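You operate a simulated robot arm through the tools that you are given. There is no shell and no other tool.

The job below is to be done with a simulated robot arm. You get a single attempt, and the scene is never put back.

Task
Take the 72 x 32 block from the steel top of the long rack and put it on the sheet there. Fetch the template with the largest size on its label from the steel top of the long rack and set it on the lip between slides four and five. Put the cup labelled "23" from the steel top of the long rack on the back of the cooling table and the cup that says "36" on the top of the packing table. Put the cream box from the top of the cooling bench in the wide tray floor and the grey box on the top of the green bench. Fetch the green jug and set it on the brown board on the top of the mix bench. Open the right bench drawer, put the steel tube in the inside of the right bench drawer and shut the drawer again. Set the phase selector to L3. Switch the gauge switch off. Take the disc marked "84" from the top of the blue bench and put it on the beige pad there. The order is free. Set down upright: block, cup, green jug, steel tube. The phase selector goes to its stop.

The check looks at the end state, three seconds after you hand in, the way a careful person would. Anything else that was tipped, shoved, dropped, spilled or broken makes it a failure. Flat cloth is picked up by pressing the open fingertips on it (5 to 10 N) and closing them slowly along it; thin cloth reads only 2 to 8 mm in the jaws.

Robot
A 7-joint arm with a two-finger parallel gripper on a trunk, on a base that moves. Base frame: it is fixed to the floor where the robot stands at the start and does not move with it; the origin is under the middle of the robot, x ahead of it, y to its left, z up; the surface under the hand at the start is at about z = 1156. Readings come in mm, rad, newtons and seconds.
With the tool pointing down near the work surface it reaches from about 340 to 740 mm from the robot's upright axis, wherever it stands. Its first joint turns from -2.496 to 2.496 rad. Places, roughly: back of the cooling table (57x22 cm) [2600, -280, 800]; block [500, -250, 1250]; board (30x21x1 cm) [5000, 6200, 900]; box [2250, 8750, 750]; cup [500, 0, 1250]; disc [-1500, 1250, 750]; gauge switch [-1600, 1400, 800]; green jug (16x12x13 cm) [4900, 5900, 900]; inside of the right bench drawer [7000, 8900, 600]; lip between slides four and five [2200, 1200, 900]; pad [-1500, 1000, 750]; phase selector [8000, 2500, 1100]; right bench drawer [7000, 8800, 700]; sheet [500, -500, 1250]; steel tube (6x6x7 cm) [7200, 9000, 800]; template [750, 0, 1250]; top of the green bench [6500, 9000, 800]; top of the packing table [-1700, -800, 800]; wide tray floor [600, 4400, 1200]. Payload 3 kg.
Tool frame: the origin (TCP) lies between the finger pads and is the grasp point; the fingertips stand 30 mm ahead of it; z points along the fingers, y is the line along which they close. The gripper opens to 94 mm. The fingers are 28 mm wide and 10 mm thick; the gripper's body (50 by 96 mm) begins 55 mm behind the TCP.
Orientation is that of the tool frame in the base frame, as a unit quaternion [x, y, z, w]. With the fingers straight down and closing along the base's y, the tool's x points along the base's -x, its y along +y and its z along -z.

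Tools
- The arm moves only by the tool send_rows. Its argument "steps" is a list of rows, each a list of 7 numbers: the shift along the tool's x, y, z in units of 30 mm (1.0 is 30 mm), then the turn, a rotation vector about the tool's x, y, z in units of 4 degrees (1.0 is 4 degrees), then the finger opening in m, from 0 to 0.094. In form: [[x, y, z, ax, ay, az, fingers], ...]. A call has 1 to 20 rows; each row shifts and turns the commanded pose from where the row before left it, along the tool's axes as they then stand. A call with a number of a shift or a turn outside -1 to 1 is refused whole. A row lasts 0.2 s, in which the tool goes at most 50 mm and 0.15 rad; a call with a longer step from one row to the next is refused whole, and so is a gripper value outside its range. Where a pose cannot be reached the arm comes as near as it can. A force on the tool above 40 N (or 10 N above the force at the start of the call, whichever is more), or a blocked arm, ends the call early, and 0.2 s more pass. Each finger travels about 45 mm/s and halts on what it meets, pressing with about 28 N; the grip force reading is that of the motor and also rises with nothing between the fingers. The clock runs only during rows and for 0.2 s after the last one: add rows that do not move to give the fingers time. The reply holds the time, the measured pose of the TCP, the force on the tool along the base axes, the opening and the grip force, in the units named above and with some noise, with the torque about the TCP (base axes, N m) and any sound that the robot's microphone picked up.
- Cameras (640 x 400 px; columns grow to the right, rows downward): "scene" is now at [51.4, 115.1, 1851.6]; the picture's right is [-0.33, -0.94, 0.00], its down [-0.70, 0.24, -0.67] and it looks along [0.63, -0.22, -0.74] (base axes); focal length 269 px, centre (320, 200). "wrist" rides on the gripper at [76, 14, -102] in the tool frame; the picture's right is [-0.18, 0.98, 0.00], its down [-0.75, -0.14, -0.64] and it looks along [-0.63, -0.12, 0.77] (tool axes); focal length 243 px, centre (320, 200). There is no depth. A picture from a camera that has moved, and an enlarged one, comes with that camera's place and axes in the base frame and with its lens.
- camera(camera): a new picture of that camera. No time passes.
- raise_lower(by): moves the trunk up (or, below 0, down) by that many mm; the arm and the scene camera ride with it, the base frame stays. It gives what a move gives, with no picture.
- steer(legs): drives the robot by 1 to 6 legs, each [ahead, left, turn to the left] in mm, mm and rad, along the robot's own axes; the way and the turn of a leg run together, so that a leg with both is an arc; at most 1500 mm and 3.142 rad a leg. The arm and the cameras ride along, it lands a little off, and it stops where it bumps. It gives what a move gives.
- head_to(pan, tilt): turns the head with the scene camera to pan (to the left, within 2.496 rad either way) and tilt (down, from -0.506 to 1.204), counted from straight ahead of the robot. It gives what a move gives.
- enlarge(camera, box): a new picture of the part [left, top, right, bottom] of that camera's present view, enlarged. No time passes.
- job_done(): hands the job in; it is judged then, once.

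Nothing tells you exact positions but the pictures and the camera data. Unless the task says otherwise, let go and move clear before handing in.

The tools are called as a command line: name --pt "numbers of a row" for each row, then --argument value for the rest, lists and objects as JSON in quotes. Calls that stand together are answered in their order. send_rows: Moves the arm, as the interface text tells. Its arguments: {"type":"object","properties":{"steps":{"type":"array","items":{"type":"array","items":{"type":"number"}}}},"required":["steps"]} The other tools are called the same way: raise_lower (by) moves the trunk up or down; steer (legs) drives the base; head_to (pan, tilt) turns the head that bears the scene camera; camera (camera) takes a picture; enlarge (camera, box) takes an enlarged picture of a part of a camera's view; job_done () hands the job in.

At the start:

```text
t: 0.0
position: [592.4, -143.9, 1390.9]
tcp_rot: [0.0, 1.0, 0.0, -0.002]
contact_force: [0.0, 0.0, 0.4]
ft_torque: [0.02, 0.04, 0.01]
gripper_width: 94.0
grasp_force: 0.1
trunk travel left (down, up): [-300.0, 90.0]
robot x, y, heading: [1.2, 0.4, 0.003]
head pan, tilt (commanded): [-0.335, 0.833]
```

scene: 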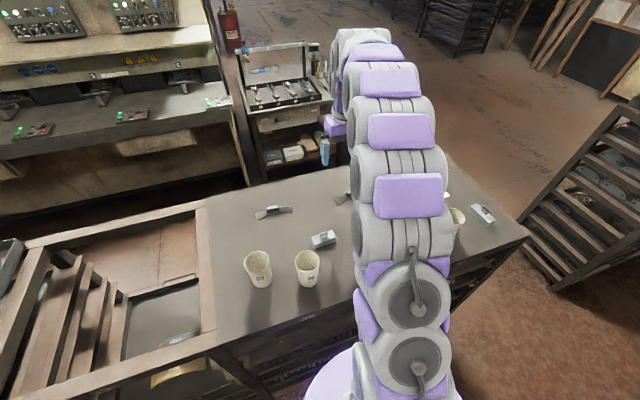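
wrist: 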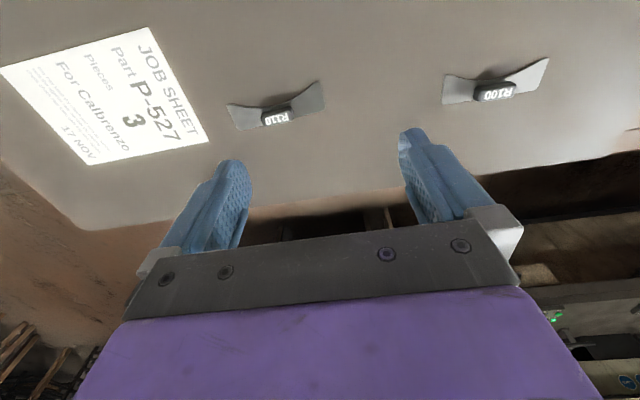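

I see the steel top with cups, templates and blocks ahead of me, and the job sheet to the right. I'll look around with the scene camera before moving anything.

head_to --pan -0.8 --tilt 0.9

camera --camera "scene"

head_to --pan 0.1 --tilt 0.9

camera --camera "scene"

```text
t: 0.9
position: [589.8, -143.6, 1391.8]
tcp_rot: [0.0, 1.0, 0.0, 0.0]
contact_force: [-0.1, -0.2, -0.4]
ft_torque: [0.0, 0.05, -0.03]
gripper_width: 94.0
grasp_force: 0.1
trunk travel left (down, up): [-300.0, 90.0]
robot x, y, heading: [-0.2, -1.3, 0.008]
head pan, tilt (commanded): [-0.799, 0.901]
```

```text
taken
camera scene: at [29.5, 87.0, 1846.3], right [-0.72, -0.7, 0.0], down [-0.55, 0.56, -0.62], along [0.43, -0.44, -0.78], focal length 269 px, centre (320, 200)
```

scene: 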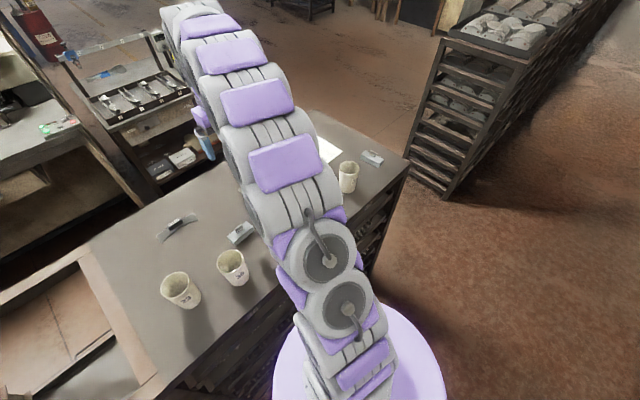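

```text
t: 2.1
position: [589.6, -143.1, 1392.3]
tcp_rot: [0.0, 1.0, 0.0, 0.0]
contact_force: [0.1, -0.7, -0.4]
ft_torque: [-0.02, 0.0, -0.02]
gripper_width: 94.0
grasp_force: 0.1
trunk travel left (down, up): [-300.0, 90.0]
robot x, y, heading: [-0.9, -1.3, 0.003]
head pan, tilt (commanded): [0.099, 0.901]
```

```text
taken
camera scene: at [51.8, 148.5, 1846.3], right [0.1, -1.0, 0.0], down [-0.78, -0.08, -0.62], along [0.62, 0.06, -0.79], focal length 269 px, centre (320, 200)
```

scene: 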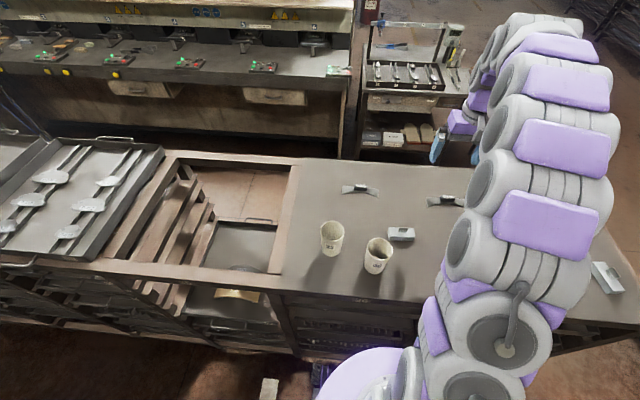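

I see two cups on the left, a third on the right, two blocks and at least two templates. I'll enlarge to read the labels.

enlarge --camera "scene" --box '[280, 160, 480, 290]'

head_to --pan -0.8 --tilt 0.9

enlarge --camera "scene" --box '[300, 120, 420, 200]'

enlarge --camera "wrist" --box '[200, 40, 580, 240]'

```text
3.08 times, centred on (380, 225) of scene
camera zoom: at [51.8, 148.5, 1846.3], right [0.1, -1.0, 0.0], down [-0.78, -0.08, -0.62], along [0.62, 0.06, -0.79], focal length 827 px, centre (135, 123)
```

zoom: 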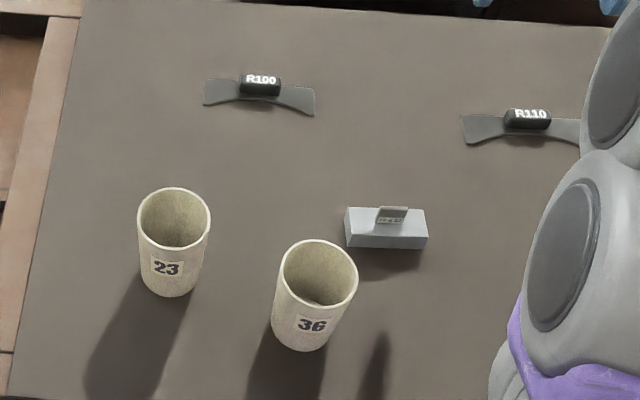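

```text
t: 3.3
position: [590.0, -143.0, 1391.6]
tcp_rot: [0.0, 1.0, -0.001, 0.0]
contact_force: [0.0, 0.3, -0.4]
ft_torque: [-0.02, -0.01, 0.04]
gripper_width: 93.9
grasp_force: 0.1
trunk travel left (down, up): [-300.0, 90.0]
robot x, y, heading: [-1.4, 0.6, 0.0]
head pan, tilt (commanded): [-0.799, 0.901]
```

```text
5.00 times, centred on (360, 160) of scene
camera zoom: at [29.3, 87.0, 1846.3], right [-0.72, -0.7, 0.0], down [-0.55, 0.56, -0.62], along [0.43, -0.44, -0.78], focal length 1344 px, centre (120, 400)
```

zoom: 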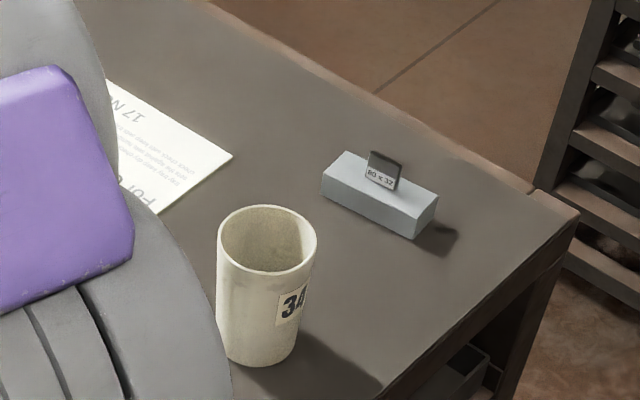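

```text
1.68 times, centred on (390, 140) of wrist
camera zoom: at [515.0, -128.9, 1494.5], right [0.18, 0.98, 0.0], down [0.75, -0.14, 0.64], along [0.63, -0.12, -0.77], focal length 409 px, centre (202, 301)
```

zoom: 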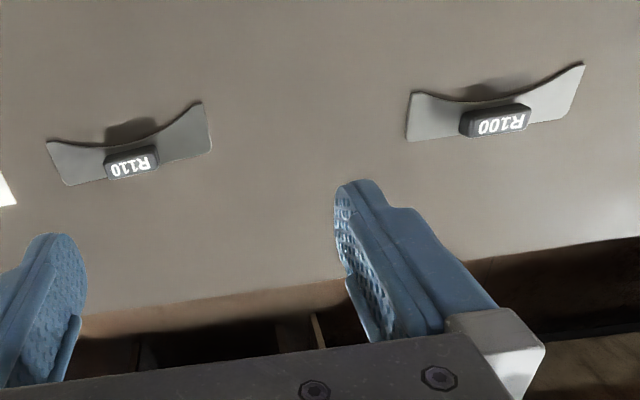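

The cups are "23" and "36" (left), "34"-ish on the right; blocks need reading. I'll enlarge the middle block.

enlarge --camera "scene" --box '[210, 205, 270, 250]'

head_to --pan 0.1 --tilt 0.9

enlarge --camera "scene" --box '[380, 215, 430, 250]'

enlarge --camera "scene" --box '[570, 220, 640, 310]'

```text
8.89 times, centred on (240, 228) of scene
camera zoom: at [29.3, 87.0, 1846.3], right [-0.72, -0.7, 0.0], down [-0.55, 0.56, -0.62], along [0.43, -0.44, -0.78], focal length 2389 px, centre (1031, -44)
```

zoom: 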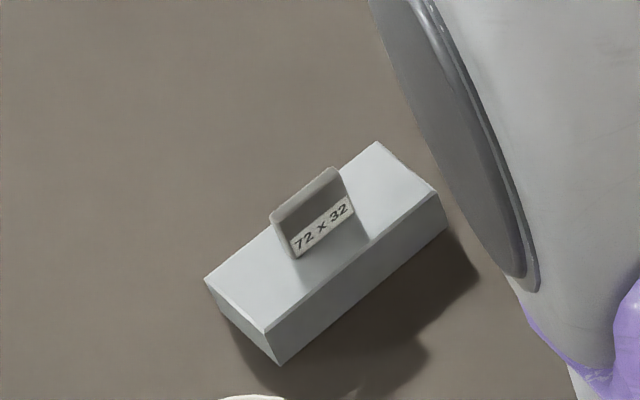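

```text
t: 4.5
position: [591.4, -143.7, 1391.5]
tcp_rot: [0.0, 1.0, 0.0, 0.0]
contact_force: [-0.4, -0.1, 0.2]
ft_torque: [-0.02, 0.0, 0.03]
gripper_width: 94.1
grasp_force: 0.1
trunk travel left (down, up): [-300.0, 90.0]
robot x, y, heading: [0.2, -0.6, 0.002]
head pan, tilt (commanded): [0.099, 0.901]
```

```text
11.43 times, centred on (405, 232) of scene
camera zoom: at [51.8, 148.5, 1846.3], right [0.1, -1.0, 0.0], down [-0.78, -0.08, -0.62], along [0.62, 0.06, -0.79], focal length 3072 px, centre (-651, -171)
```

zoom: 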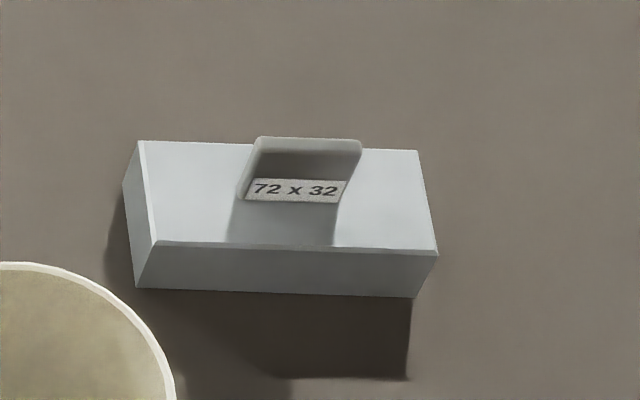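

```text
4.44 times, centred on (605, 265) of scene
camera zoom: at [51.8, 148.5, 1846.3], right [0.1, -1.0, 0.0], down [-0.78, -0.08, -0.62], along [0.62, 0.06, -0.79], focal length 1195 px, centre (-947, -89)
```

zoom: 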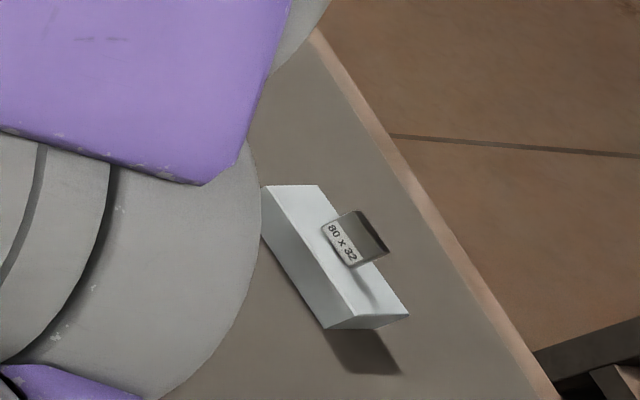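

The middle block is the 72 x 32 one at about (485, -47). Part of the top is still hidden by the arm, so I'll swing the hand to the right and look again.

send_rows --pt "0.5 -1 0 0 0 0 0.094" --pt "0.5 -1 0 0 0 0 0.094" --pt "0.5 -1 0 0 0 0 0.094" --pt "0.5 -1 0 0 0 0 0.094" --pt "0.5 -1 0 0 0 0 0.094" --pt "0.5 -1 0 0 0 0 0.094" --pt "0.5 -1 0 0 0 0 0.094" --pt "0.5 -1 0 0 0 0 0.094" --pt "0.5 -1 0 0 0 0 0.094" --pt "0.5 -1 0 0 0 0 0.094"

camera --camera "wrist"

head_to --pan -0.3 --tilt 0.9

camera --camera "scene"

```text
t: 6.7
position: [441.4, -446.4, 1388.1]
tcp_rot: [0.0, 1.0, 0.001, 0.0]
contact_force: [-0.3, 1.1, -0.4]
ft_torque: [-0.03, -0.04, -0.01]
gripper_width: 94.1
grasp_force: 0.0
trunk travel left (down, up): [-300.0, 90.0]
robot x, y, heading: [0.8, 1.1, 0.002]
head pan, tilt (commanded): [0.099, 0.901]
```

```text
taken
camera wrist: at [366.1, -431.3, 1491.5], right [0.19, 0.98, 0.0], down [0.75, -0.14, 0.64], along [0.63, -0.12, -0.77], focal length 243 px, centre (320, 200)
```

wrist: 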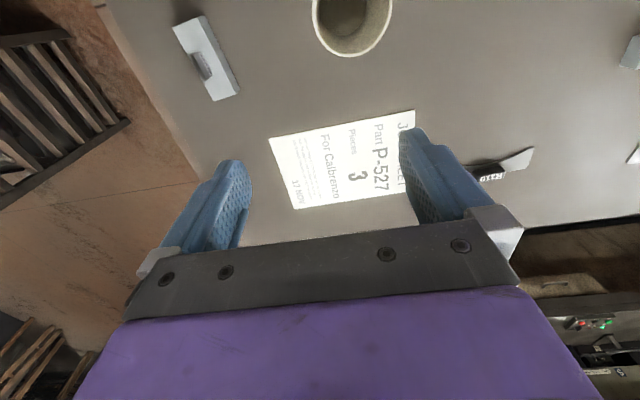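

```text
t: 7.6
position: [441.3, -443.9, 1389.2]
tcp_rot: [0.0, 1.0, 0.001, 0.0]
contact_force: [0.0, 0.4, -0.7]
ft_torque: [0.03, 0.0, 0.02]
gripper_width: 94.0
grasp_force: 0.1
trunk travel left (down, up): [-300.0, 90.0]
robot x, y, heading: [-0.7, 1.4, -0.002]
head pan, tilt (commanded): [-0.3, 0.901]
```

```text
taken
camera scene: at [47.8, 115.7, 1846.5], right [-0.29, -0.96, 0.0], down [-0.75, 0.23, -0.62], along [0.59, -0.18, -0.79], focal length 269 px, centre (320, 200)
```

scene: 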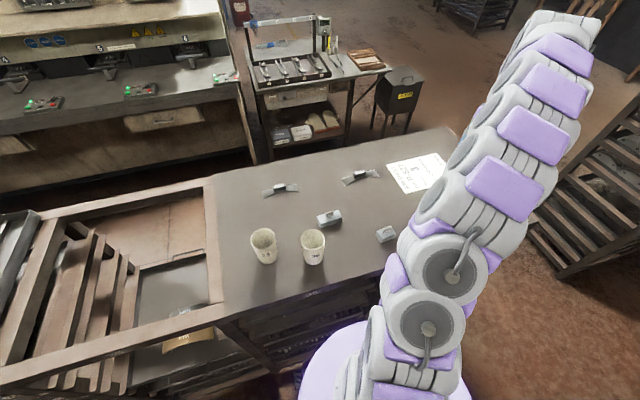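

A third block appeared near (385,235) in the picture; I'll enlarge the labels to be sure of block and template sizes.

enlarge --camera "scene" --box '[255, 165, 315, 202]'

enlarge --camera "scene" --box '[335, 155, 395, 192]'

enlarge --camera "scene" --box '[300, 200, 410, 265]'

enlarge --camera "scene" --box '[380, 140, 470, 200]'

```text
10.67 times, centred on (285, 184) of scene
camera zoom: at [47.8, 115.7, 1846.5], right [-0.29, -0.96, 0.0], down [-0.75, 0.23, -0.62], along [0.59, -0.18, -0.79], focal length 2867 px, centre (693, 376)
```

zoom: 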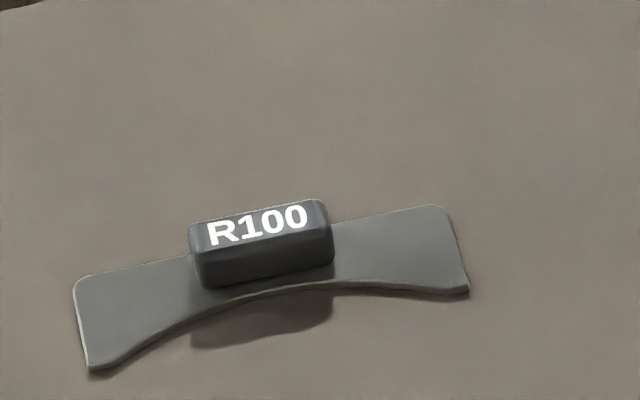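

```text
10.67 times, centred on (365, 174) of scene
camera zoom: at [47.8, 115.7, 1846.5], right [-0.29, -0.96, 0.0], down [-0.75, 0.23, -0.62], along [0.59, -0.18, -0.79], focal length 2867 px, centre (-160, 483)
```

zoom: 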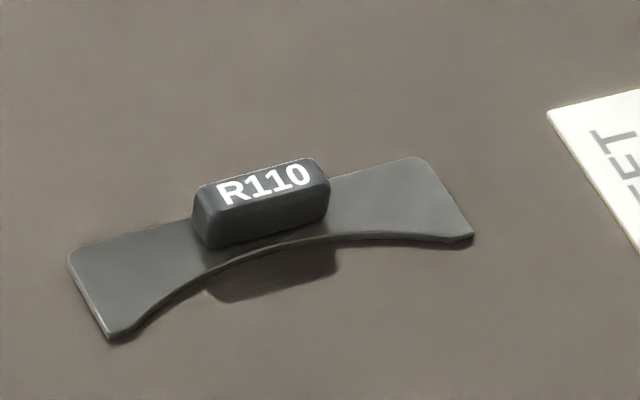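

```text
5.82 times, centred on (355, 232) of scene
camera zoom: at [47.8, 115.7, 1846.5], right [-0.29, -0.96, 0.0], down [-0.75, 0.23, -0.62], along [0.59, -0.18, -0.79], focal length 1564 px, centre (116, 11)
```

zoom: 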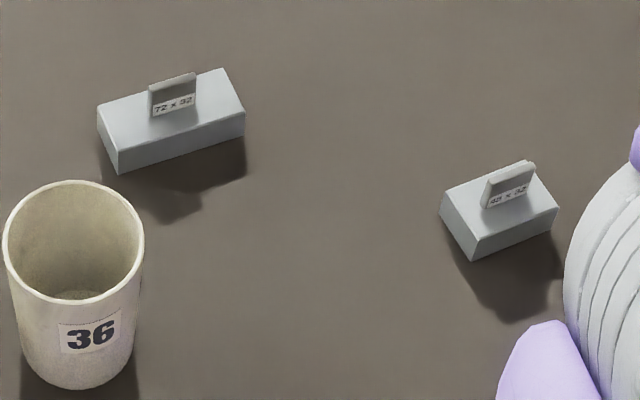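

```text
6.67 times, centred on (425, 170) of scene
camera zoom: at [47.8, 115.7, 1846.5], right [-0.29, -0.96, 0.0], down [-0.75, 0.23, -0.62], along [0.59, -0.18, -0.79], focal length 1792 px, centre (-380, 400)
```

zoom: 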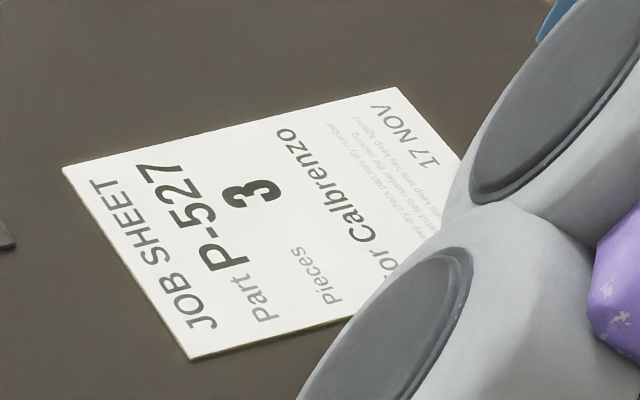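

The target template is R110 and the block 72 x 32 lies with its long side along y. I'll turn the gripper by about -93.5° so the fingers close across the block's 32 mm width, then move over it.

send_rows --pt "0 0 0 0 0 -1 0.094" --pt "0 0 0 0 0 -1 0.094" --pt "0 0 0 0 0 -1 0.094" --pt "0 0 0 0 0 -1 0.094" --pt "0 0 0 0 0 -1 0.094" --pt "0 0 0 0 0 -1 0.094" --pt "0 0 0 0 0 -1 0.094" --pt "0 0 0 0 0 -1 0.094" --pt "0 0 0 0 0 -1 0.094" --pt "0 0 0 0 0 -1 0.094" --pt "0 0 0 0 0 -1 0.094" --pt "0 0 0 0 0 -1 0.094" --pt "0 0 0 0 0 -1 0.094" --pt "0 0 0 0 0 -1 0.094" --pt "0 0 0 0 0 -1 0.094" --pt "0 0 0 0 0 -1 0.094" --pt "0 0 0 0 0 -1 0.094" --pt "0 0 0 0 0 -1 0.094" --pt "0 0 0 0 0 -1 0.094" --pt "0 0 0 0 0 -1 0.094"

send_rows --pt "0 0 0 0 0 -1 0.094" --pt "0 0 0 0 0 -1 0.094" --pt "0 0 0 0 0 -1 0.094" --pt "0 0 0 0 0 -0.375 0.094"

```text
t: 11.8
position: [439.9, -444.9, 1390.4]
tcp_rot: [-0.643, 0.766, 0.0, 0.001]
contact_force: [0.6, 0.6, -0.2]
ft_torque: [0.0, 0.02, 0.0]
gripper_width: 94.0
grasp_force: 0.0
trunk travel left (down, up): [-300.0, 90.0]
robot x, y, heading: [-2.5, 0.1, 0.001]
head pan, tilt (commanded): [-0.3, 0.901]
```

```text
t: 12.8
position: [441.0, -445.5, 1391.2]
tcp_rot: [0.728, -0.686, -0.001, -0.002]
contact_force: [0.7, 0.1, -0.3]
ft_torque: [0.0, -0.05, 0.01]
gripper_width: 94.1
grasp_force: 0.1
trunk travel left (down, up): [-300.0, 90.0]
robot x, y, heading: [-0.1, -4.3, 0.001]
head pan, tilt (commanded): [-0.3, 0.901]
```

The turn works. Now I move over the block at (485, -47) keeping the height.

send_rows --pt "-0.939 -0.162 0 0 0 0 0.094" --pt "-0.939 -0.162 0 0 0 0 0.094" --pt "-0.939 -0.162 0 0 0 0 0.094" --pt "-0.939 -0.162 0 0 0 0 0.094" --pt "-0.939 -0.162 0 0 0 0 0.094" --pt "-0.939 -0.162 0 0 0 0 0.094" --pt "-0.939 -0.162 0 0 0 0 0.094" --pt "-0.939 -0.162 0 0 0 0 0.094" --pt "-0.939 -0.162 0 0 0 0 0.094" --pt "-0.939 -0.162 0 0 0 0 0.094" --pt "-0.939 -0.162 0 0 0 0 0.094" --pt "-0.939 -0.162 0 0 0 0 0.094" --pt "-0.939 -0.162 0 0 0 0 0.094" --pt "-0.939 -0.162 0 0 0 0 0.094"

camera --camera "wrist"

camera --camera "scene"

```text
t: 15.8
position: [484.8, -43.5, 1390.2]
tcp_rot: [0.729, -0.685, 0.001, 0.002]
contact_force: [-0.2, 0.4, -0.1]
ft_torque: [-0.03, -0.03, 0.0]
gripper_width: 94.0
grasp_force: 0.0
trunk travel left (down, up): [-300.0, 90.0]
robot x, y, heading: [-0.2, -2.7, -0.002]
head pan, tilt (commanded): [-0.3, 0.901]
```

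```text
taken
camera wrist: at [475.9, -119.4, 1494.4], right [-0.99, 0.12, 0.0], down [0.1, 0.76, 0.64], along [0.08, 0.64, -0.77], focal length 243 px, centre (320, 200)
```

wrist: 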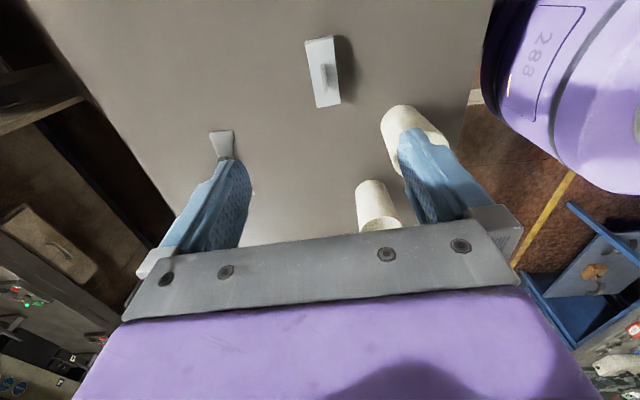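

```text
taken
camera scene: at [47.9, 121.5, 1846.1], right [-0.3, -0.96, 0.0], down [-0.75, 0.23, -0.62], along [0.59, -0.18, -0.78], focal length 269 px, centre (320, 200)
```

scene: 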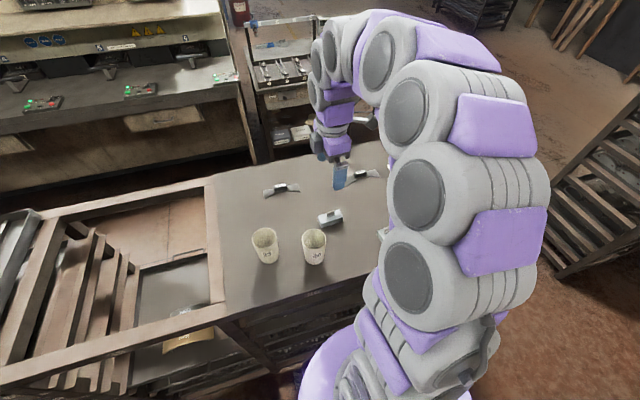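

The block is right below the fingers in the wrist view. I'll go down most of the way and check.

send_rows --pt "0.15 0.05 1 0 0 0 0.094" --pt "0 0 1 0 0 0 0.094" --pt "0 0 1 0 0 0 0.094" --pt "0 0 1 0 0 0 0.094" --pt "0 0 0.67 0 0 0 0.094"

camera --camera "wrist"

enlarge --camera "scene" --box '[230, 130, 410, 270]'

```text
t: 17.0
position: [484.5, -50.9, 1252.4]
tcp_rot: [0.728, -0.685, 0.0, 0.0]
contact_force: [0.1, 0.3, -0.3]
ft_torque: [-0.01, 0.03, 0.02]
gripper_width: 94.0
grasp_force: 0.0
trunk travel left (down, up): [-300.0, 90.0]
robot x, y, heading: [1.5, -1.7, -0.004]
head pan, tilt (commanded): [-0.3, 0.901]
```

```text
taken
camera wrist: at [475.3, -126.8, 1355.7], right [-0.99, 0.12, 0.0], down [0.09, 0.76, 0.64], along [0.08, 0.64, -0.77], focal length 243 px, centre (320, 200)
```

wrist: 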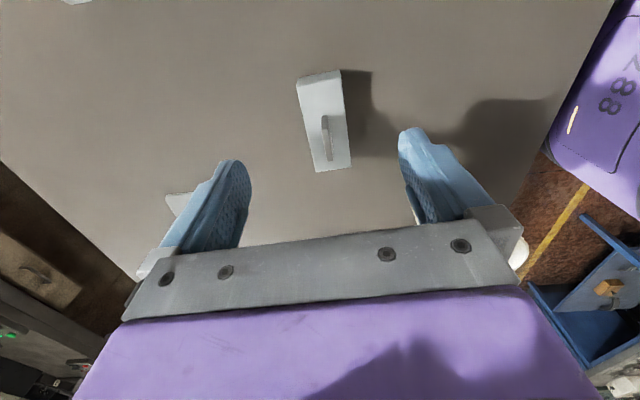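

```text
2.86 times, centred on (320, 200) of scene
camera zoom: at [48.3, 119.2, 1846.3], right [-0.3, -0.96, 0.0], down [-0.75, 0.23, -0.62], along [0.59, -0.18, -0.79], focal length 768 px, centre (320, 200)
```

zoom: 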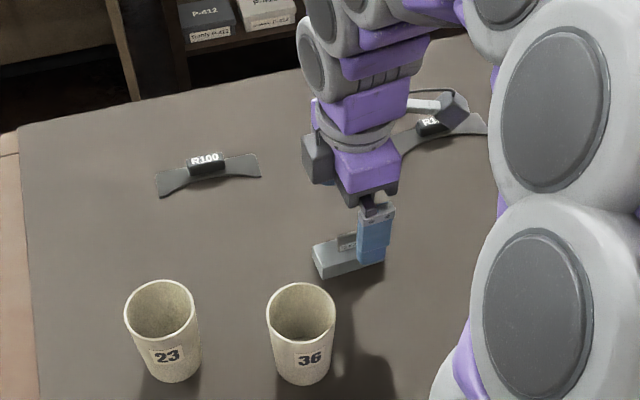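

Block lies centred between the fingers. I'll lower to just above the top and close.

send_rows --pt "0 0.05 1 0 0 0 0.094" --pt "0 0 0.8 0 0 0 0.094" --pt "0 0 0.25 0 0 0 0.094" --pt "0 0 0 0 0 0 0.06" --pt "0 0 0 0 0 0 0.03" --pt "0 0 0 0 0 0 0.02" --pt "0 0 0 0 0 0 0.02" --pt "0 0 0 0 0 0 0.02"

camera --camera "wrist"

```text
t: 18.8
position: [482.0, -50.1, 1189.7]
tcp_rot: [0.728, -0.686, 0.0, 0.0]
contact_force: [0.2, 0.5, -0.5]
ft_torque: [0.03, 0.0, -0.01]
gripper_width: 30.4
grasp_force: 28.5
trunk travel left (down, up): [-300.0, 90.0]
robot x, y, heading: [1.8, -1.6, -0.002]
head pan, tilt (commanded): [-0.3, 0.901]
```

```text
taken
camera wrist: at [472.7, -125.3, 1293.1], right [-0.99, 0.12, 0.0], down [0.1, 0.76, 0.64], along [0.08, 0.64, -0.77], focal length 243 px, centre (320, 200)
```

wrist: 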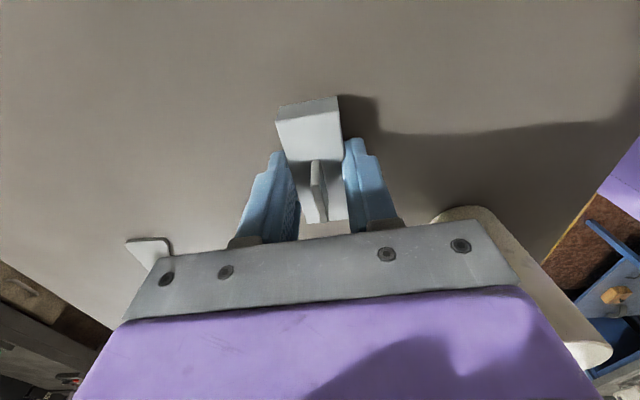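

The block is gripped at 30 mm. I'll lift it and carry it to the job sheet at about (570, -410).

send_rows --pt "0 0 -0.5 0 0 0 0.02" --pt "0 0 -1 0 0 0 0.02" --pt "0 0 -1 0 0 0 0.02" --pt "0 0 -1 0 0 0 0.02" --pt "0 0 -1 0 0 0 0.02" --pt "0.935 -0.169 0 0 0 0 0.02" --pt "0.935 -0.169 0 0 0 0 0.02" --pt "0.935 -0.169 0 0 0 0 0.02" --pt "0.935 -0.169 0 0 0 0 0.02" --pt "0.935 -0.169 0 0 0 0 0.02" --pt "0.935 -0.169 0 0 0 0 0.02" --pt "0.935 -0.169 0 0 0 0 0.02" --pt "0.935 -0.169 0 0 0 0 0.02" --pt "0.935 -0.169 0 0 0 0 0.02" --pt "0.935 -0.169 0 0 0 0 0.02" --pt "0.935 -0.169 0 0 0 0 0.02" --pt "0.935 -0.169 0 0 0 0 0.02" --pt "0.935 -0.169 0 0 0 0 0.02"

camera --camera "wrist"

head_to --pan -0.6 --tilt 0.8

camera --camera "scene"

```text
t: 22.6
position: [573.0, -412.4, 1324.4]
tcp_rot: [0.729, -0.685, -0.001, -0.002]
contact_force: [-0.2, 0.3, -0.5]
ft_torque: [0.0, 0.02, 0.02]
gripper_width: 19.6
grasp_force: 0.0
trunk travel left (down, up): [-300.0, 90.0]
robot x, y, heading: [1.6, 2.4, -0.001]
head pan, tilt (commanded): [-0.3, 0.901]
```

```text
taken
camera wrist: at [565.0, -489.5, 1426.7], right [-0.99, 0.12, 0.0], down [0.09, 0.76, 0.64], along [0.08, 0.64, -0.76], focal length 243 px, centre (320, 200)
```

wrist: 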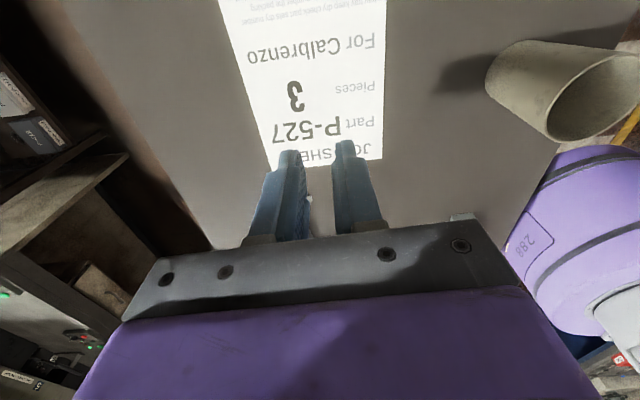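

```text
t: 23.4
position: [571.8, -411.6, 1322.9]
tcp_rot: [0.728, -0.685, 0.0, 0.0]
contact_force: [0.9, 0.8, 0.3]
ft_torque: [-0.02, 0.0, 0.0]
gripper_width: 20.1
grasp_force: 0.0
trunk travel left (down, up): [-300.0, 90.0]
robot x, y, heading: [-0.9, -3.6, -0.001]
head pan, tilt (commanded): [-0.6, 0.799]
```

```text
taken
camera scene: at [43.5, 92.1, 1854.3], right [-0.56, -0.83, 0.0], down [-0.59, 0.41, -0.69], along [0.57, -0.39, -0.72], focal length 269 px, centre (320, 200)
```

scene: 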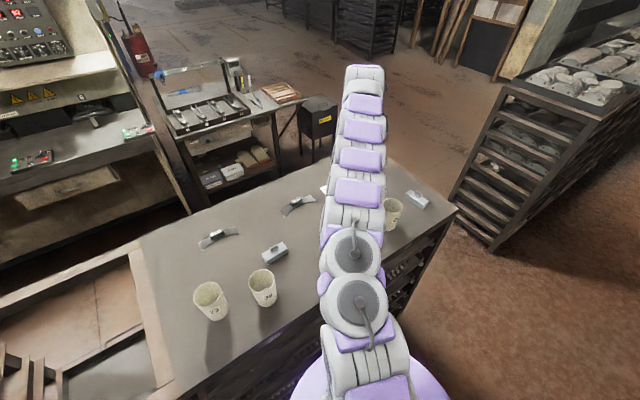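

The gripper came up empty (opening 20 mm, no grip force); the block seems to be still at its place. I'll look at it closely before retrying.

enlarge --camera "scene" --box '[180, 180, 340, 300]'

enlarge --camera "scene" --box '[250, 230, 300, 270]'

```text
3.33 times, centred on (260, 240) of scene
camera zoom: at [43.5, 92.1, 1854.3], right [-0.56, -0.83, 0.0], down [-0.59, 0.41, -0.69], along [0.57, -0.39, -0.72], focal length 896 px, centre (520, 67)
```

zoom: 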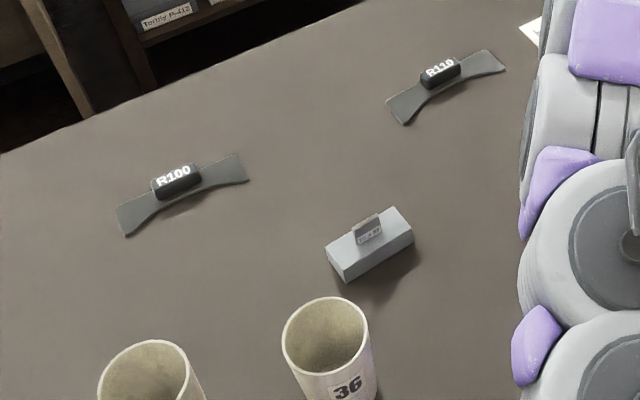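

```text
10.00 times, centred on (275, 250) of scene
camera zoom: at [43.5, 92.1, 1854.3], right [-0.56, -0.83, 0.0], down [-0.59, 0.41, -0.69], along [0.57, -0.39, -0.72], focal length 2688 px, centre (770, -300)
```

zoom: 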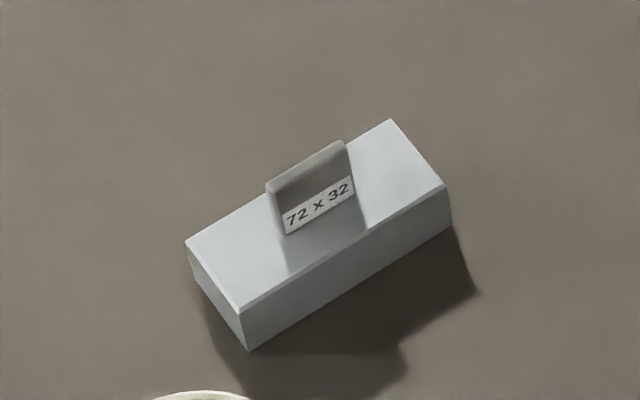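

The block is still at its place and upright; it just slipped from the fingers. I'll go back and grip it again lower and firmer, and lift slowly.

send_rows --pt "-0.939 0.171 0 0 0 0 0.094" --pt "-0.939 0.171 0 0 0 0 0.094" --pt "-0.939 0.171 0 0 0 0 0.094" --pt "-0.939 0.171 0 0 0 0 0.094" --pt "-0.939 0.171 0 0 0 0 0.094" --pt "-0.939 0.171 0 0 0 0 0.094" --pt "-0.939 0.171 0 0 0 0 0.094" --pt "-0.939 0.171 0 0 0 0 0.094" --pt "-0.939 0.171 0 0 0 0 0.094" --pt "-0.939 0.171 0 0 0 0 0.094" --pt "-0.939 0.171 0 0 0 0 0.094" --pt "-0.939 0.171 0 0 0 0 0.094" --pt "-0.939 0.171 0 0 0 0 0.094" --pt "0 0 1 0 0 0 0.094" --pt "0 0 1 0 0 0 0.094" --pt "0 0 0.4 0 0 0 0.094" --pt "0 0 0 0 0 0 0.094"

camera --camera "wrist"

```text
t: 27.0
position: [481.7, -45.5, 1253.4]
tcp_rot: [0.728, -0.685, 0.0, 0.0]
contact_force: [-0.7, 0.5, -0.5]
ft_torque: [0.04, 0.01, 0.03]
gripper_width: 93.9
grasp_force: 0.0
trunk travel left (down, up): [-300.0, 90.0]
robot x, y, heading: [1.4, 0.3, 0.003]
head pan, tilt (commanded): [-0.6, 0.799]
```

```text
taken
camera wrist: at [473.1, -122.6, 1356.3], right [-0.99, 0.12, 0.0], down [0.1, 0.76, 0.64], along [0.08, 0.64, -0.77], focal length 243 px, centre (320, 200)
```

wrist: 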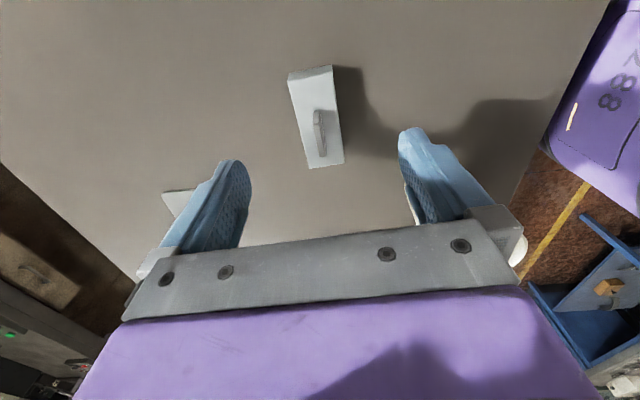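

Block is centred in x, a few mm off in y; I'll correct that, lower to just above the table, close fully and lift gently.

send_rows --pt "0.27 0 0.8 0 0 0 0.094" --pt "0 0 0.8 0 0 0 0.094" --pt "0 0 0.6 0 0 0 0.094" --pt "0 0 0 0 0 0 0.0" --pt "0 0 0 0 0 0 0.0" --pt "0 0 0 0 0 0 0.0" --pt "0 0 0 0 0 0 0.0" --pt "0 0 0 0 0 0 0.0" --pt "0 0 0 0 0 0 0.0" --pt "0 0 0 0 0 0 0.0"

send_rows --pt "0 0 -0.1 0 0 0 0.0" --pt "0 0 -0.1 0 0 0 0.0" --pt "0 0 -0.2 0 0 0 0.0" --pt "0 0 -0.2 0 0 0 0.0"

camera --camera "wrist"

```text
t: 29.2
position: [482.0, -54.5, 1186.6]
tcp_rot: [0.728, -0.685, 0.0, 0.0]
contact_force: [-0.2, -0.2, -0.3]
ft_torque: [0.03, 0.0, -0.01]
gripper_width: 30.7
grasp_force: 28.2
trunk travel left (down, up): [-300.0, 90.0]
robot x, y, heading: [-2.3, 0.4, 0.001]
head pan, tilt (commanded): [-0.6, 0.799]
```

```text
t: 30.2
position: [483.1, -56.0, 1205.0]
tcp_rot: [0.728, -0.685, 0.0, 0.001]
contact_force: [0.1, -1.1, -1.7]
ft_torque: [-0.02, 0.02, 0.02]
gripper_width: 30.5
grasp_force: 28.4
trunk travel left (down, up): [-300.0, 90.0]
robot x, y, heading: [1.2, -2.3, -0.002]
head pan, tilt (commanded): [-0.6, 0.799]
```

```text
taken
camera wrist: at [474.3, -131.9, 1308.2], right [-0.99, 0.12, 0.0], down [0.1, 0.76, 0.64], along [0.08, 0.64, -0.77], focal length 243 px, centre (320, 200)
```

wrist: 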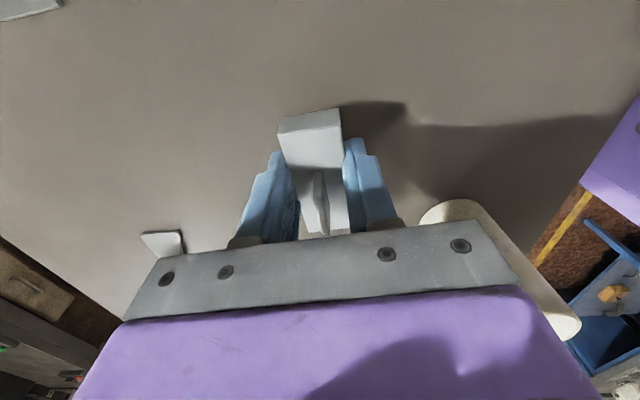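

The block is held now (opening still 30.5 mm). I'll keep lifting gently to clear everything.

send_rows --pt "0 0 -0.3 0 0 0 0.0" --pt "0 0 -0.3 0 0 0 0.0" --pt "0 0 -0.4 0 0 0 0.0" --pt "0 0 -0.4 0 0 0 0.0" --pt "0 0 -0.4 0 0 0 0.0" --pt "0 0 -0.4 0 0 0 0.0" --pt "0 0 -0.3 0 0 0 0.0"

enlarge --camera "scene" --box '[180, 150, 380, 300]'

```text
t: 31.8
position: [483.1, -57.5, 1279.7]
tcp_rot: [0.728, -0.685, 0.0, -0.001]
contact_force: [0.1, 0.0, -1.0]
ft_torque: [-0.01, 0.01, 0.0]
gripper_width: 30.4
grasp_force: 28.2
trunk travel left (down, up): [-300.0, 90.0]
robot x, y, heading: [-1.5, 0.4, -0.004]
head pan, tilt (commanded): [-0.6, 0.799]
```

```text
2.67 times, centred on (280, 225) of scene
camera zoom: at [42.1, 96.0, 1854.2], right [-0.56, -0.83, 0.0], down [-0.59, 0.41, -0.7], along [0.57, -0.39, -0.72], focal length 717 px, centre (427, 133)
```

zoom: 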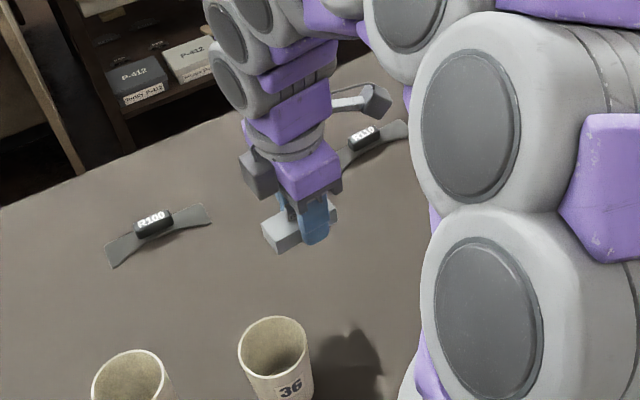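

The block is clearly held. I'll carry it gently across to the sheet.

send_rows --pt "0.2 -0.036 0 0 0 0 0.0" --pt "0.4 -0.072 0 0 0 0 0.0" --pt "0.65 -0.117 0 0 0 0 0.0" --pt "0.65 -0.117 0 0 0 0 0.0" --pt "0.65 -0.117 0 0 0 0 0.0" --pt "0.65 -0.117 0 0 0 0 0.0" --pt "0.65 -0.117 0 0 0 0 0.0" --pt "0.65 -0.117 0 0 0 0 0.0" --pt "0.65 -0.117 0 0 0 0 0.0" --pt "0.65 -0.117 0 0 0 0 0.0" --pt "0.65 -0.117 0 0 0 0 0.0" --pt "0.65 -0.117 0 0 0 0 0.0" --pt "0.65 -0.117 0 0 0 0 0.0" --pt "0.65 -0.117 0 0 0 0 0.0" --pt "0.65 -0.117 0 0 0 0 0.0" --pt "0.65 -0.117 0 0 0 0 0.0" --pt "0.65 -0.117 0 0 0 0 0.0" --pt "0.65 -0.117 0 0 0 0 0.0" --pt "0.65 -0.117 0 0 0 0 0.0" --pt "0.42 -0.076 0 0 0 0 0.0"

camera --camera "wrist"

```text
t: 36.0
position: [570.4, -416.2, 1277.8]
tcp_rot: [0.727, -0.686, -0.002, -0.001]
contact_force: [0.7, 0.6, -1.2]
ft_torque: [-0.02, 0.04, -0.02]
gripper_width: 30.5
grasp_force: 27.9
trunk travel left (down, up): [-300.0, 90.0]
robot x, y, heading: [-0.2, 0.0, -0.002]
head pan, tilt (commanded): [-0.6, 0.799]
```

```text
taken
camera wrist: at [560.7, -492.6, 1381.5], right [-0.99, 0.12, 0.0], down [0.1, 0.76, 0.64], along [0.08, 0.64, -0.77], focal length 243 px, centre (320, 200)
```

wrist: 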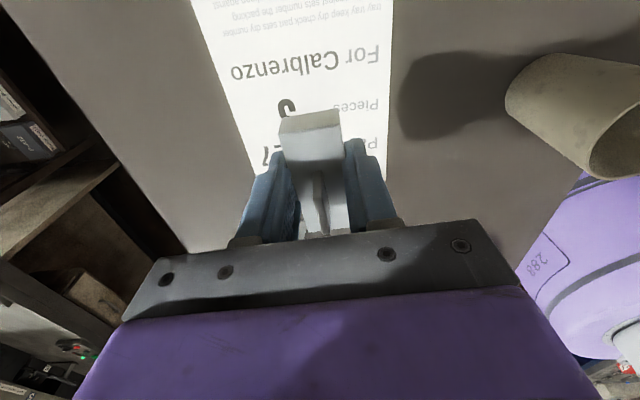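

The block hangs above the sheet, well inside its outline. I'll lower it gently.

send_rows --pt "0 0 0.3 0 0 0 0.0" --pt "0 0 0.5 0 0 0 0.0" --pt "0 0 0.5 0 0 0 0.0" --pt "0 0 0.5 0 0 0 0.0" --pt "0 0 0.5 0 0 0 0.0" --pt "0 0 0.4 0 0 0 0.0" --pt "0 0 0.1 0 0 0 0.0"

camera --camera "wrist"

```text
t: 37.6
position: [568.2, -415.2, 1195.8]
tcp_rot: [0.728, -0.686, 0.0, 0.0]
contact_force: [-0.1, 0.4, -1.4]
ft_torque: [-0.04, -0.02, 0.02]
gripper_width: 30.6
grasp_force: 28.5
trunk travel left (down, up): [-300.0, 90.0]
robot x, y, heading: [-1.2, 1.5, -0.003]
head pan, tilt (commanded): [-0.6, 0.799]
```

```text
taken
camera wrist: at [559.8, -491.9, 1298.8], right [-0.99, 0.12, 0.0], down [0.1, 0.76, 0.64], along [0.08, 0.64, -0.77], focal length 243 px, centre (320, 200)
```

wrist: 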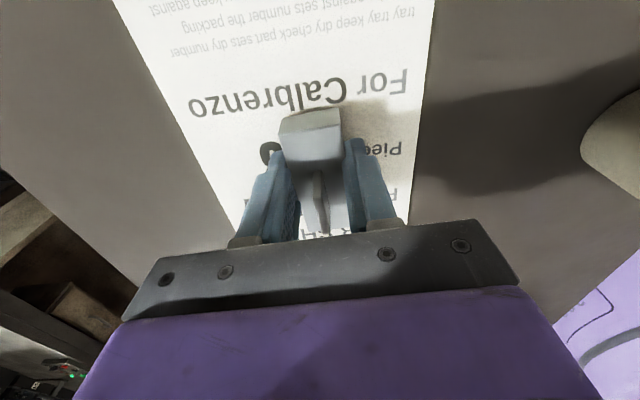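

send_rows --pt "0 0 0.1 0 0 0 0.0" --pt "0 0 0.1 0 0 0 0.0" --pt "0 0 0.05 0 0 0 0.0" --pt "0 0 0 0 0 0 0.0"

```text
t: 38.6
position: [569.1, -416.5, 1189.0]
tcp_rot: [0.728, -0.686, 0.002, 0.0]
contact_force: [2.0, -1.7, 11.9]
ft_torque: [0.09, 0.05, -0.02]
gripper_width: 30.6
grasp_force: 28.4
trunk travel left (down, up): [-300.0, 90.0]
robot x, y, heading: [-1.0, -0.1, 0.001]
head pan, tilt (commanded): [-0.6, 0.799]
```

The block touches the sheet (12 N). I'll open and rise straight up.

send_rows --pt "0 0 -0.02 0 0 0 0.04" --pt "0 0 0 0 0 0 0.06" --pt "0 0 0 0 0 0 0.07" --pt "0 0 -0.3 0 0 0 0.07" --pt "0 0 -0.7 0 0 0 0.07" --pt "0 0 -1 0 0 0 0.07" --pt "0 0 -1 0 0 0 0.07" --pt "0 0 -1 0 0 0 0.094" --pt "0 0 -1 0 0 0 0.094"

camera --camera "wrist"

```text
t: 40.6
position: [570.1, -415.6, 1340.4]
tcp_rot: [0.729, -0.685, 0.001, 0.0]
contact_force: [0.5, 0.8, 0.4]
ft_torque: [0.0, -0.01, -0.02]
gripper_width: 93.9
grasp_force: 0.1
trunk travel left (down, up): [-300.0, 90.0]
robot x, y, heading: [-5.1, -1.7, -0.002]
head pan, tilt (commanded): [-0.6, 0.799]
```

```text
taken
camera wrist: at [561.7, -492.1, 1443.6], right [-0.99, 0.12, 0.0], down [0.09, 0.76, 0.64], along [0.08, 0.64, -0.77], focal length 243 px, centre (320, 200)
```

wrist: 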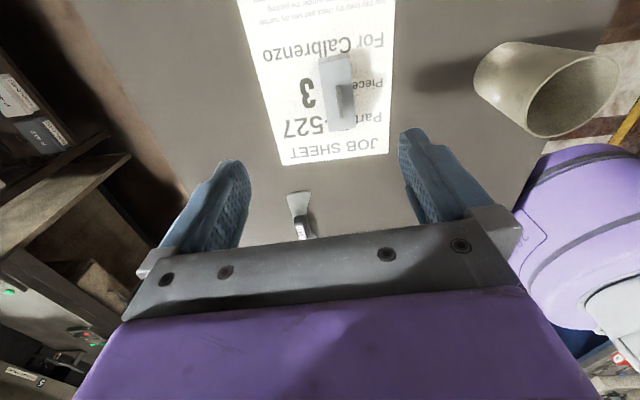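

The block sits upright on the sheet. Next is the R110 template; before grasping it I want to see the lip and the surroundings, so I'll pan the head around.

head_to --pan 0.45 --tilt 0.38

camera --camera "scene"

head_to --pan -0.15 --tilt 0.38

camera --camera "scene"

head_to --pan 1.4 --tilt 0.4

camera --camera "scene"

head_to --pan 2.3 --tilt 0.4

camera --camera "scene"

head_to --pan -1.5 --tilt 0.4

camera --camera "scene"

head_to --pan -2.4 --tilt 0.4

camera --camera "scene"

```text
t: 41.9
position: [570.6, -416.2, 1338.5]
tcp_rot: [0.728, -0.685, -0.001, -0.001]
contact_force: [-0.2, 0.4, 0.6]
ft_torque: [0.02, 0.0, 0.02]
gripper_width: 94.0
grasp_force: 0.0
trunk travel left (down, up): [-300.0, 90.0]
robot x, y, heading: [-4.4, -4.0, -0.002]
head pan, tilt (commanded): [0.45, 0.38]
```

```text
taken
camera scene: at [60.6, 178.1, 1891.3], right [0.43, -0.9, 0.0], down [-0.34, -0.16, -0.93], along [0.84, 0.4, -0.37], focal length 269 px, centre (320, 200)
```

scene: 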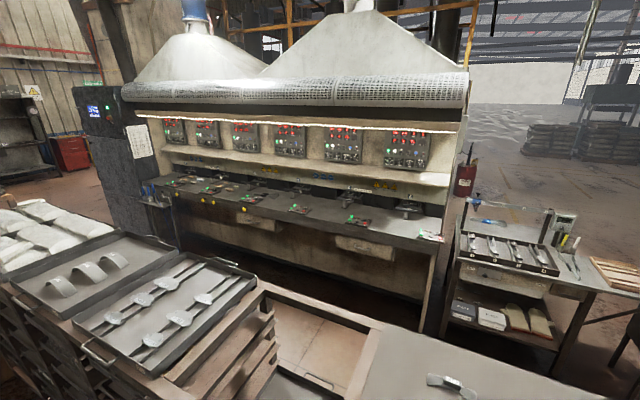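

```text
t: 42.9
position: [570.5, -416.4, 1338.7]
tcp_rot: [0.728, -0.685, 0.0, -0.001]
contact_force: [0.3, -0.1, -0.4]
ft_torque: [0.01, 0.04, -0.03]
gripper_width: 94.1
grasp_force: 0.1
trunk travel left (down, up): [-300.0, 90.0]
robot x, y, heading: [-1.3, 0.2, 0.002]
head pan, tilt (commanded): [-0.15, 0.38]
```

```text
taken
camera scene: at [68.8, 123.8, 1891.2], right [-0.15, -0.99, 0.0], down [-0.37, 0.06, -0.93], along [0.92, -0.14, -0.37], focal length 269 px, centre (320, 200)
```

scene: 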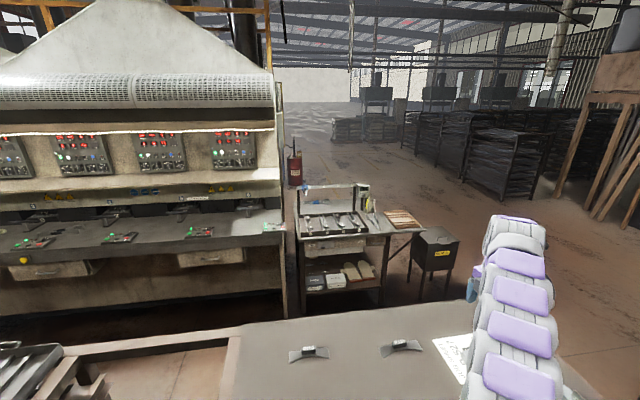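

```text
t: 44.5
position: [570.3, -416.0, 1338.7]
tcp_rot: [0.728, -0.685, -0.001, -0.001]
contact_force: [-0.4, -0.4, 0.0]
ft_torque: [0.02, 0.02, -0.02]
gripper_width: 93.9
grasp_force: 0.0
trunk travel left (down, up): [-300.0, 90.0]
robot x, y, heading: [-2.6, 1.8, 0.005]
head pan, tilt (commanded): [1.4, 0.4]
```

```text
taken
camera scene: at [-7.2, 229.1, 1889.9], right [0.99, -0.17, 0.0], down [-0.07, -0.38, -0.92], along [0.16, 0.91, -0.39], focal length 269 px, centre (320, 200)
```

scene: 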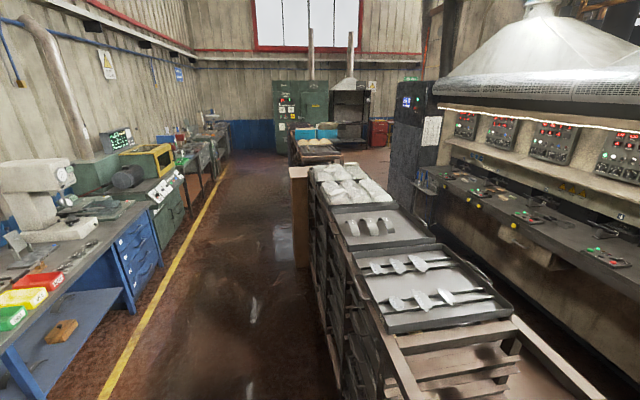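

```text
t: 45.7
position: [570.5, -416.7, 1338.2]
tcp_rot: [0.728, -0.685, -0.001, 0.0]
contact_force: [0.5, 0.3, 0.2]
ft_torque: [0.04, 0.02, 0.03]
gripper_width: 93.9
grasp_force: 0.1
trunk travel left (down, up): [-300.0, 90.0]
robot x, y, heading: [0.3, 1.8, 0.0]
head pan, tilt (commanded): [2.3, 0.4]
```

```text
taken
camera scene: at [-84.8, 206.9, 1890.0], right [0.75, 0.67, 0.0], down [0.26, -0.29, -0.92], along [-0.61, 0.69, -0.39], focal length 269 px, centre (320, 200)
```

scene: 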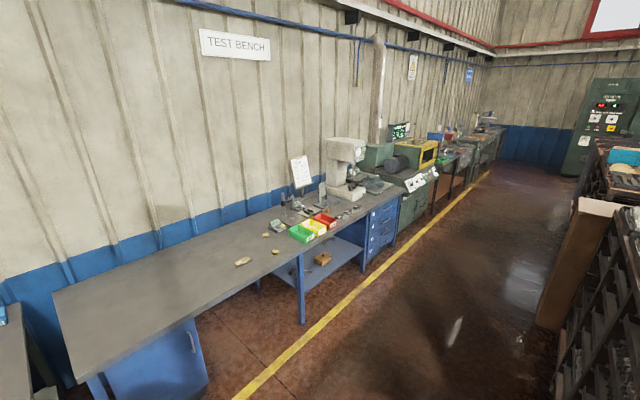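

```text
t: 48.8
position: [570.7, -415.7, 1338.2]
tcp_rot: [0.728, -0.685, -0.001, -0.001]
contact_force: [-0.4, 0.3, 0.3]
ft_torque: [-0.01, -0.02, 0.0]
gripper_width: 93.8
grasp_force: 0.0
trunk travel left (down, up): [-300.0, 90.0]
robot x, y, heading: [0.5, -2.2, -0.003]
head pan, tilt (commanded): [-1.499, 0.4]
```

```text
taken
camera scene: at [-16.4, 45.1, 1889.5], right [-1.0, -0.07, 0.0], down [-0.03, 0.39, -0.92], along [0.07, -0.92, -0.39], focal length 269 px, centre (320, 200)
```

scene: 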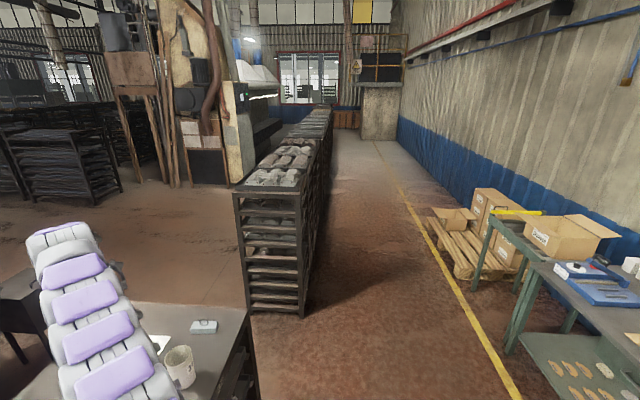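

```text
t: 50.0
position: [570.4, -415.7, 1339.4]
tcp_rot: [0.729, -0.685, -0.001, -0.001]
contact_force: [0.1, -0.1, 0.5]
ft_torque: [0.01, -0.01, 0.01]
gripper_width: 94.1
grasp_force: 0.0
trunk travel left (down, up): [-300.0, 90.0]
robot x, y, heading: [-0.7, -0.8, -0.001]
head pan, tilt (commanded): [-2.4, 0.4]
```

```text
taken
camera scene: at [-91.4, 74.9, 1889.8], right [-0.68, 0.74, 0.0], down [0.28, 0.27, -0.92], along [-0.68, -0.62, -0.39], focal length 269 px, centre (320, 200)
```

scene: 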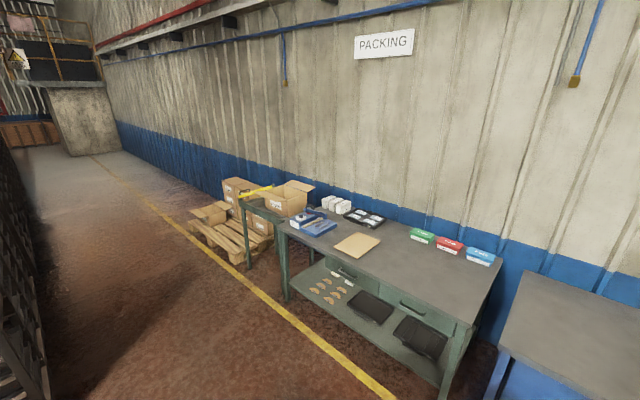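

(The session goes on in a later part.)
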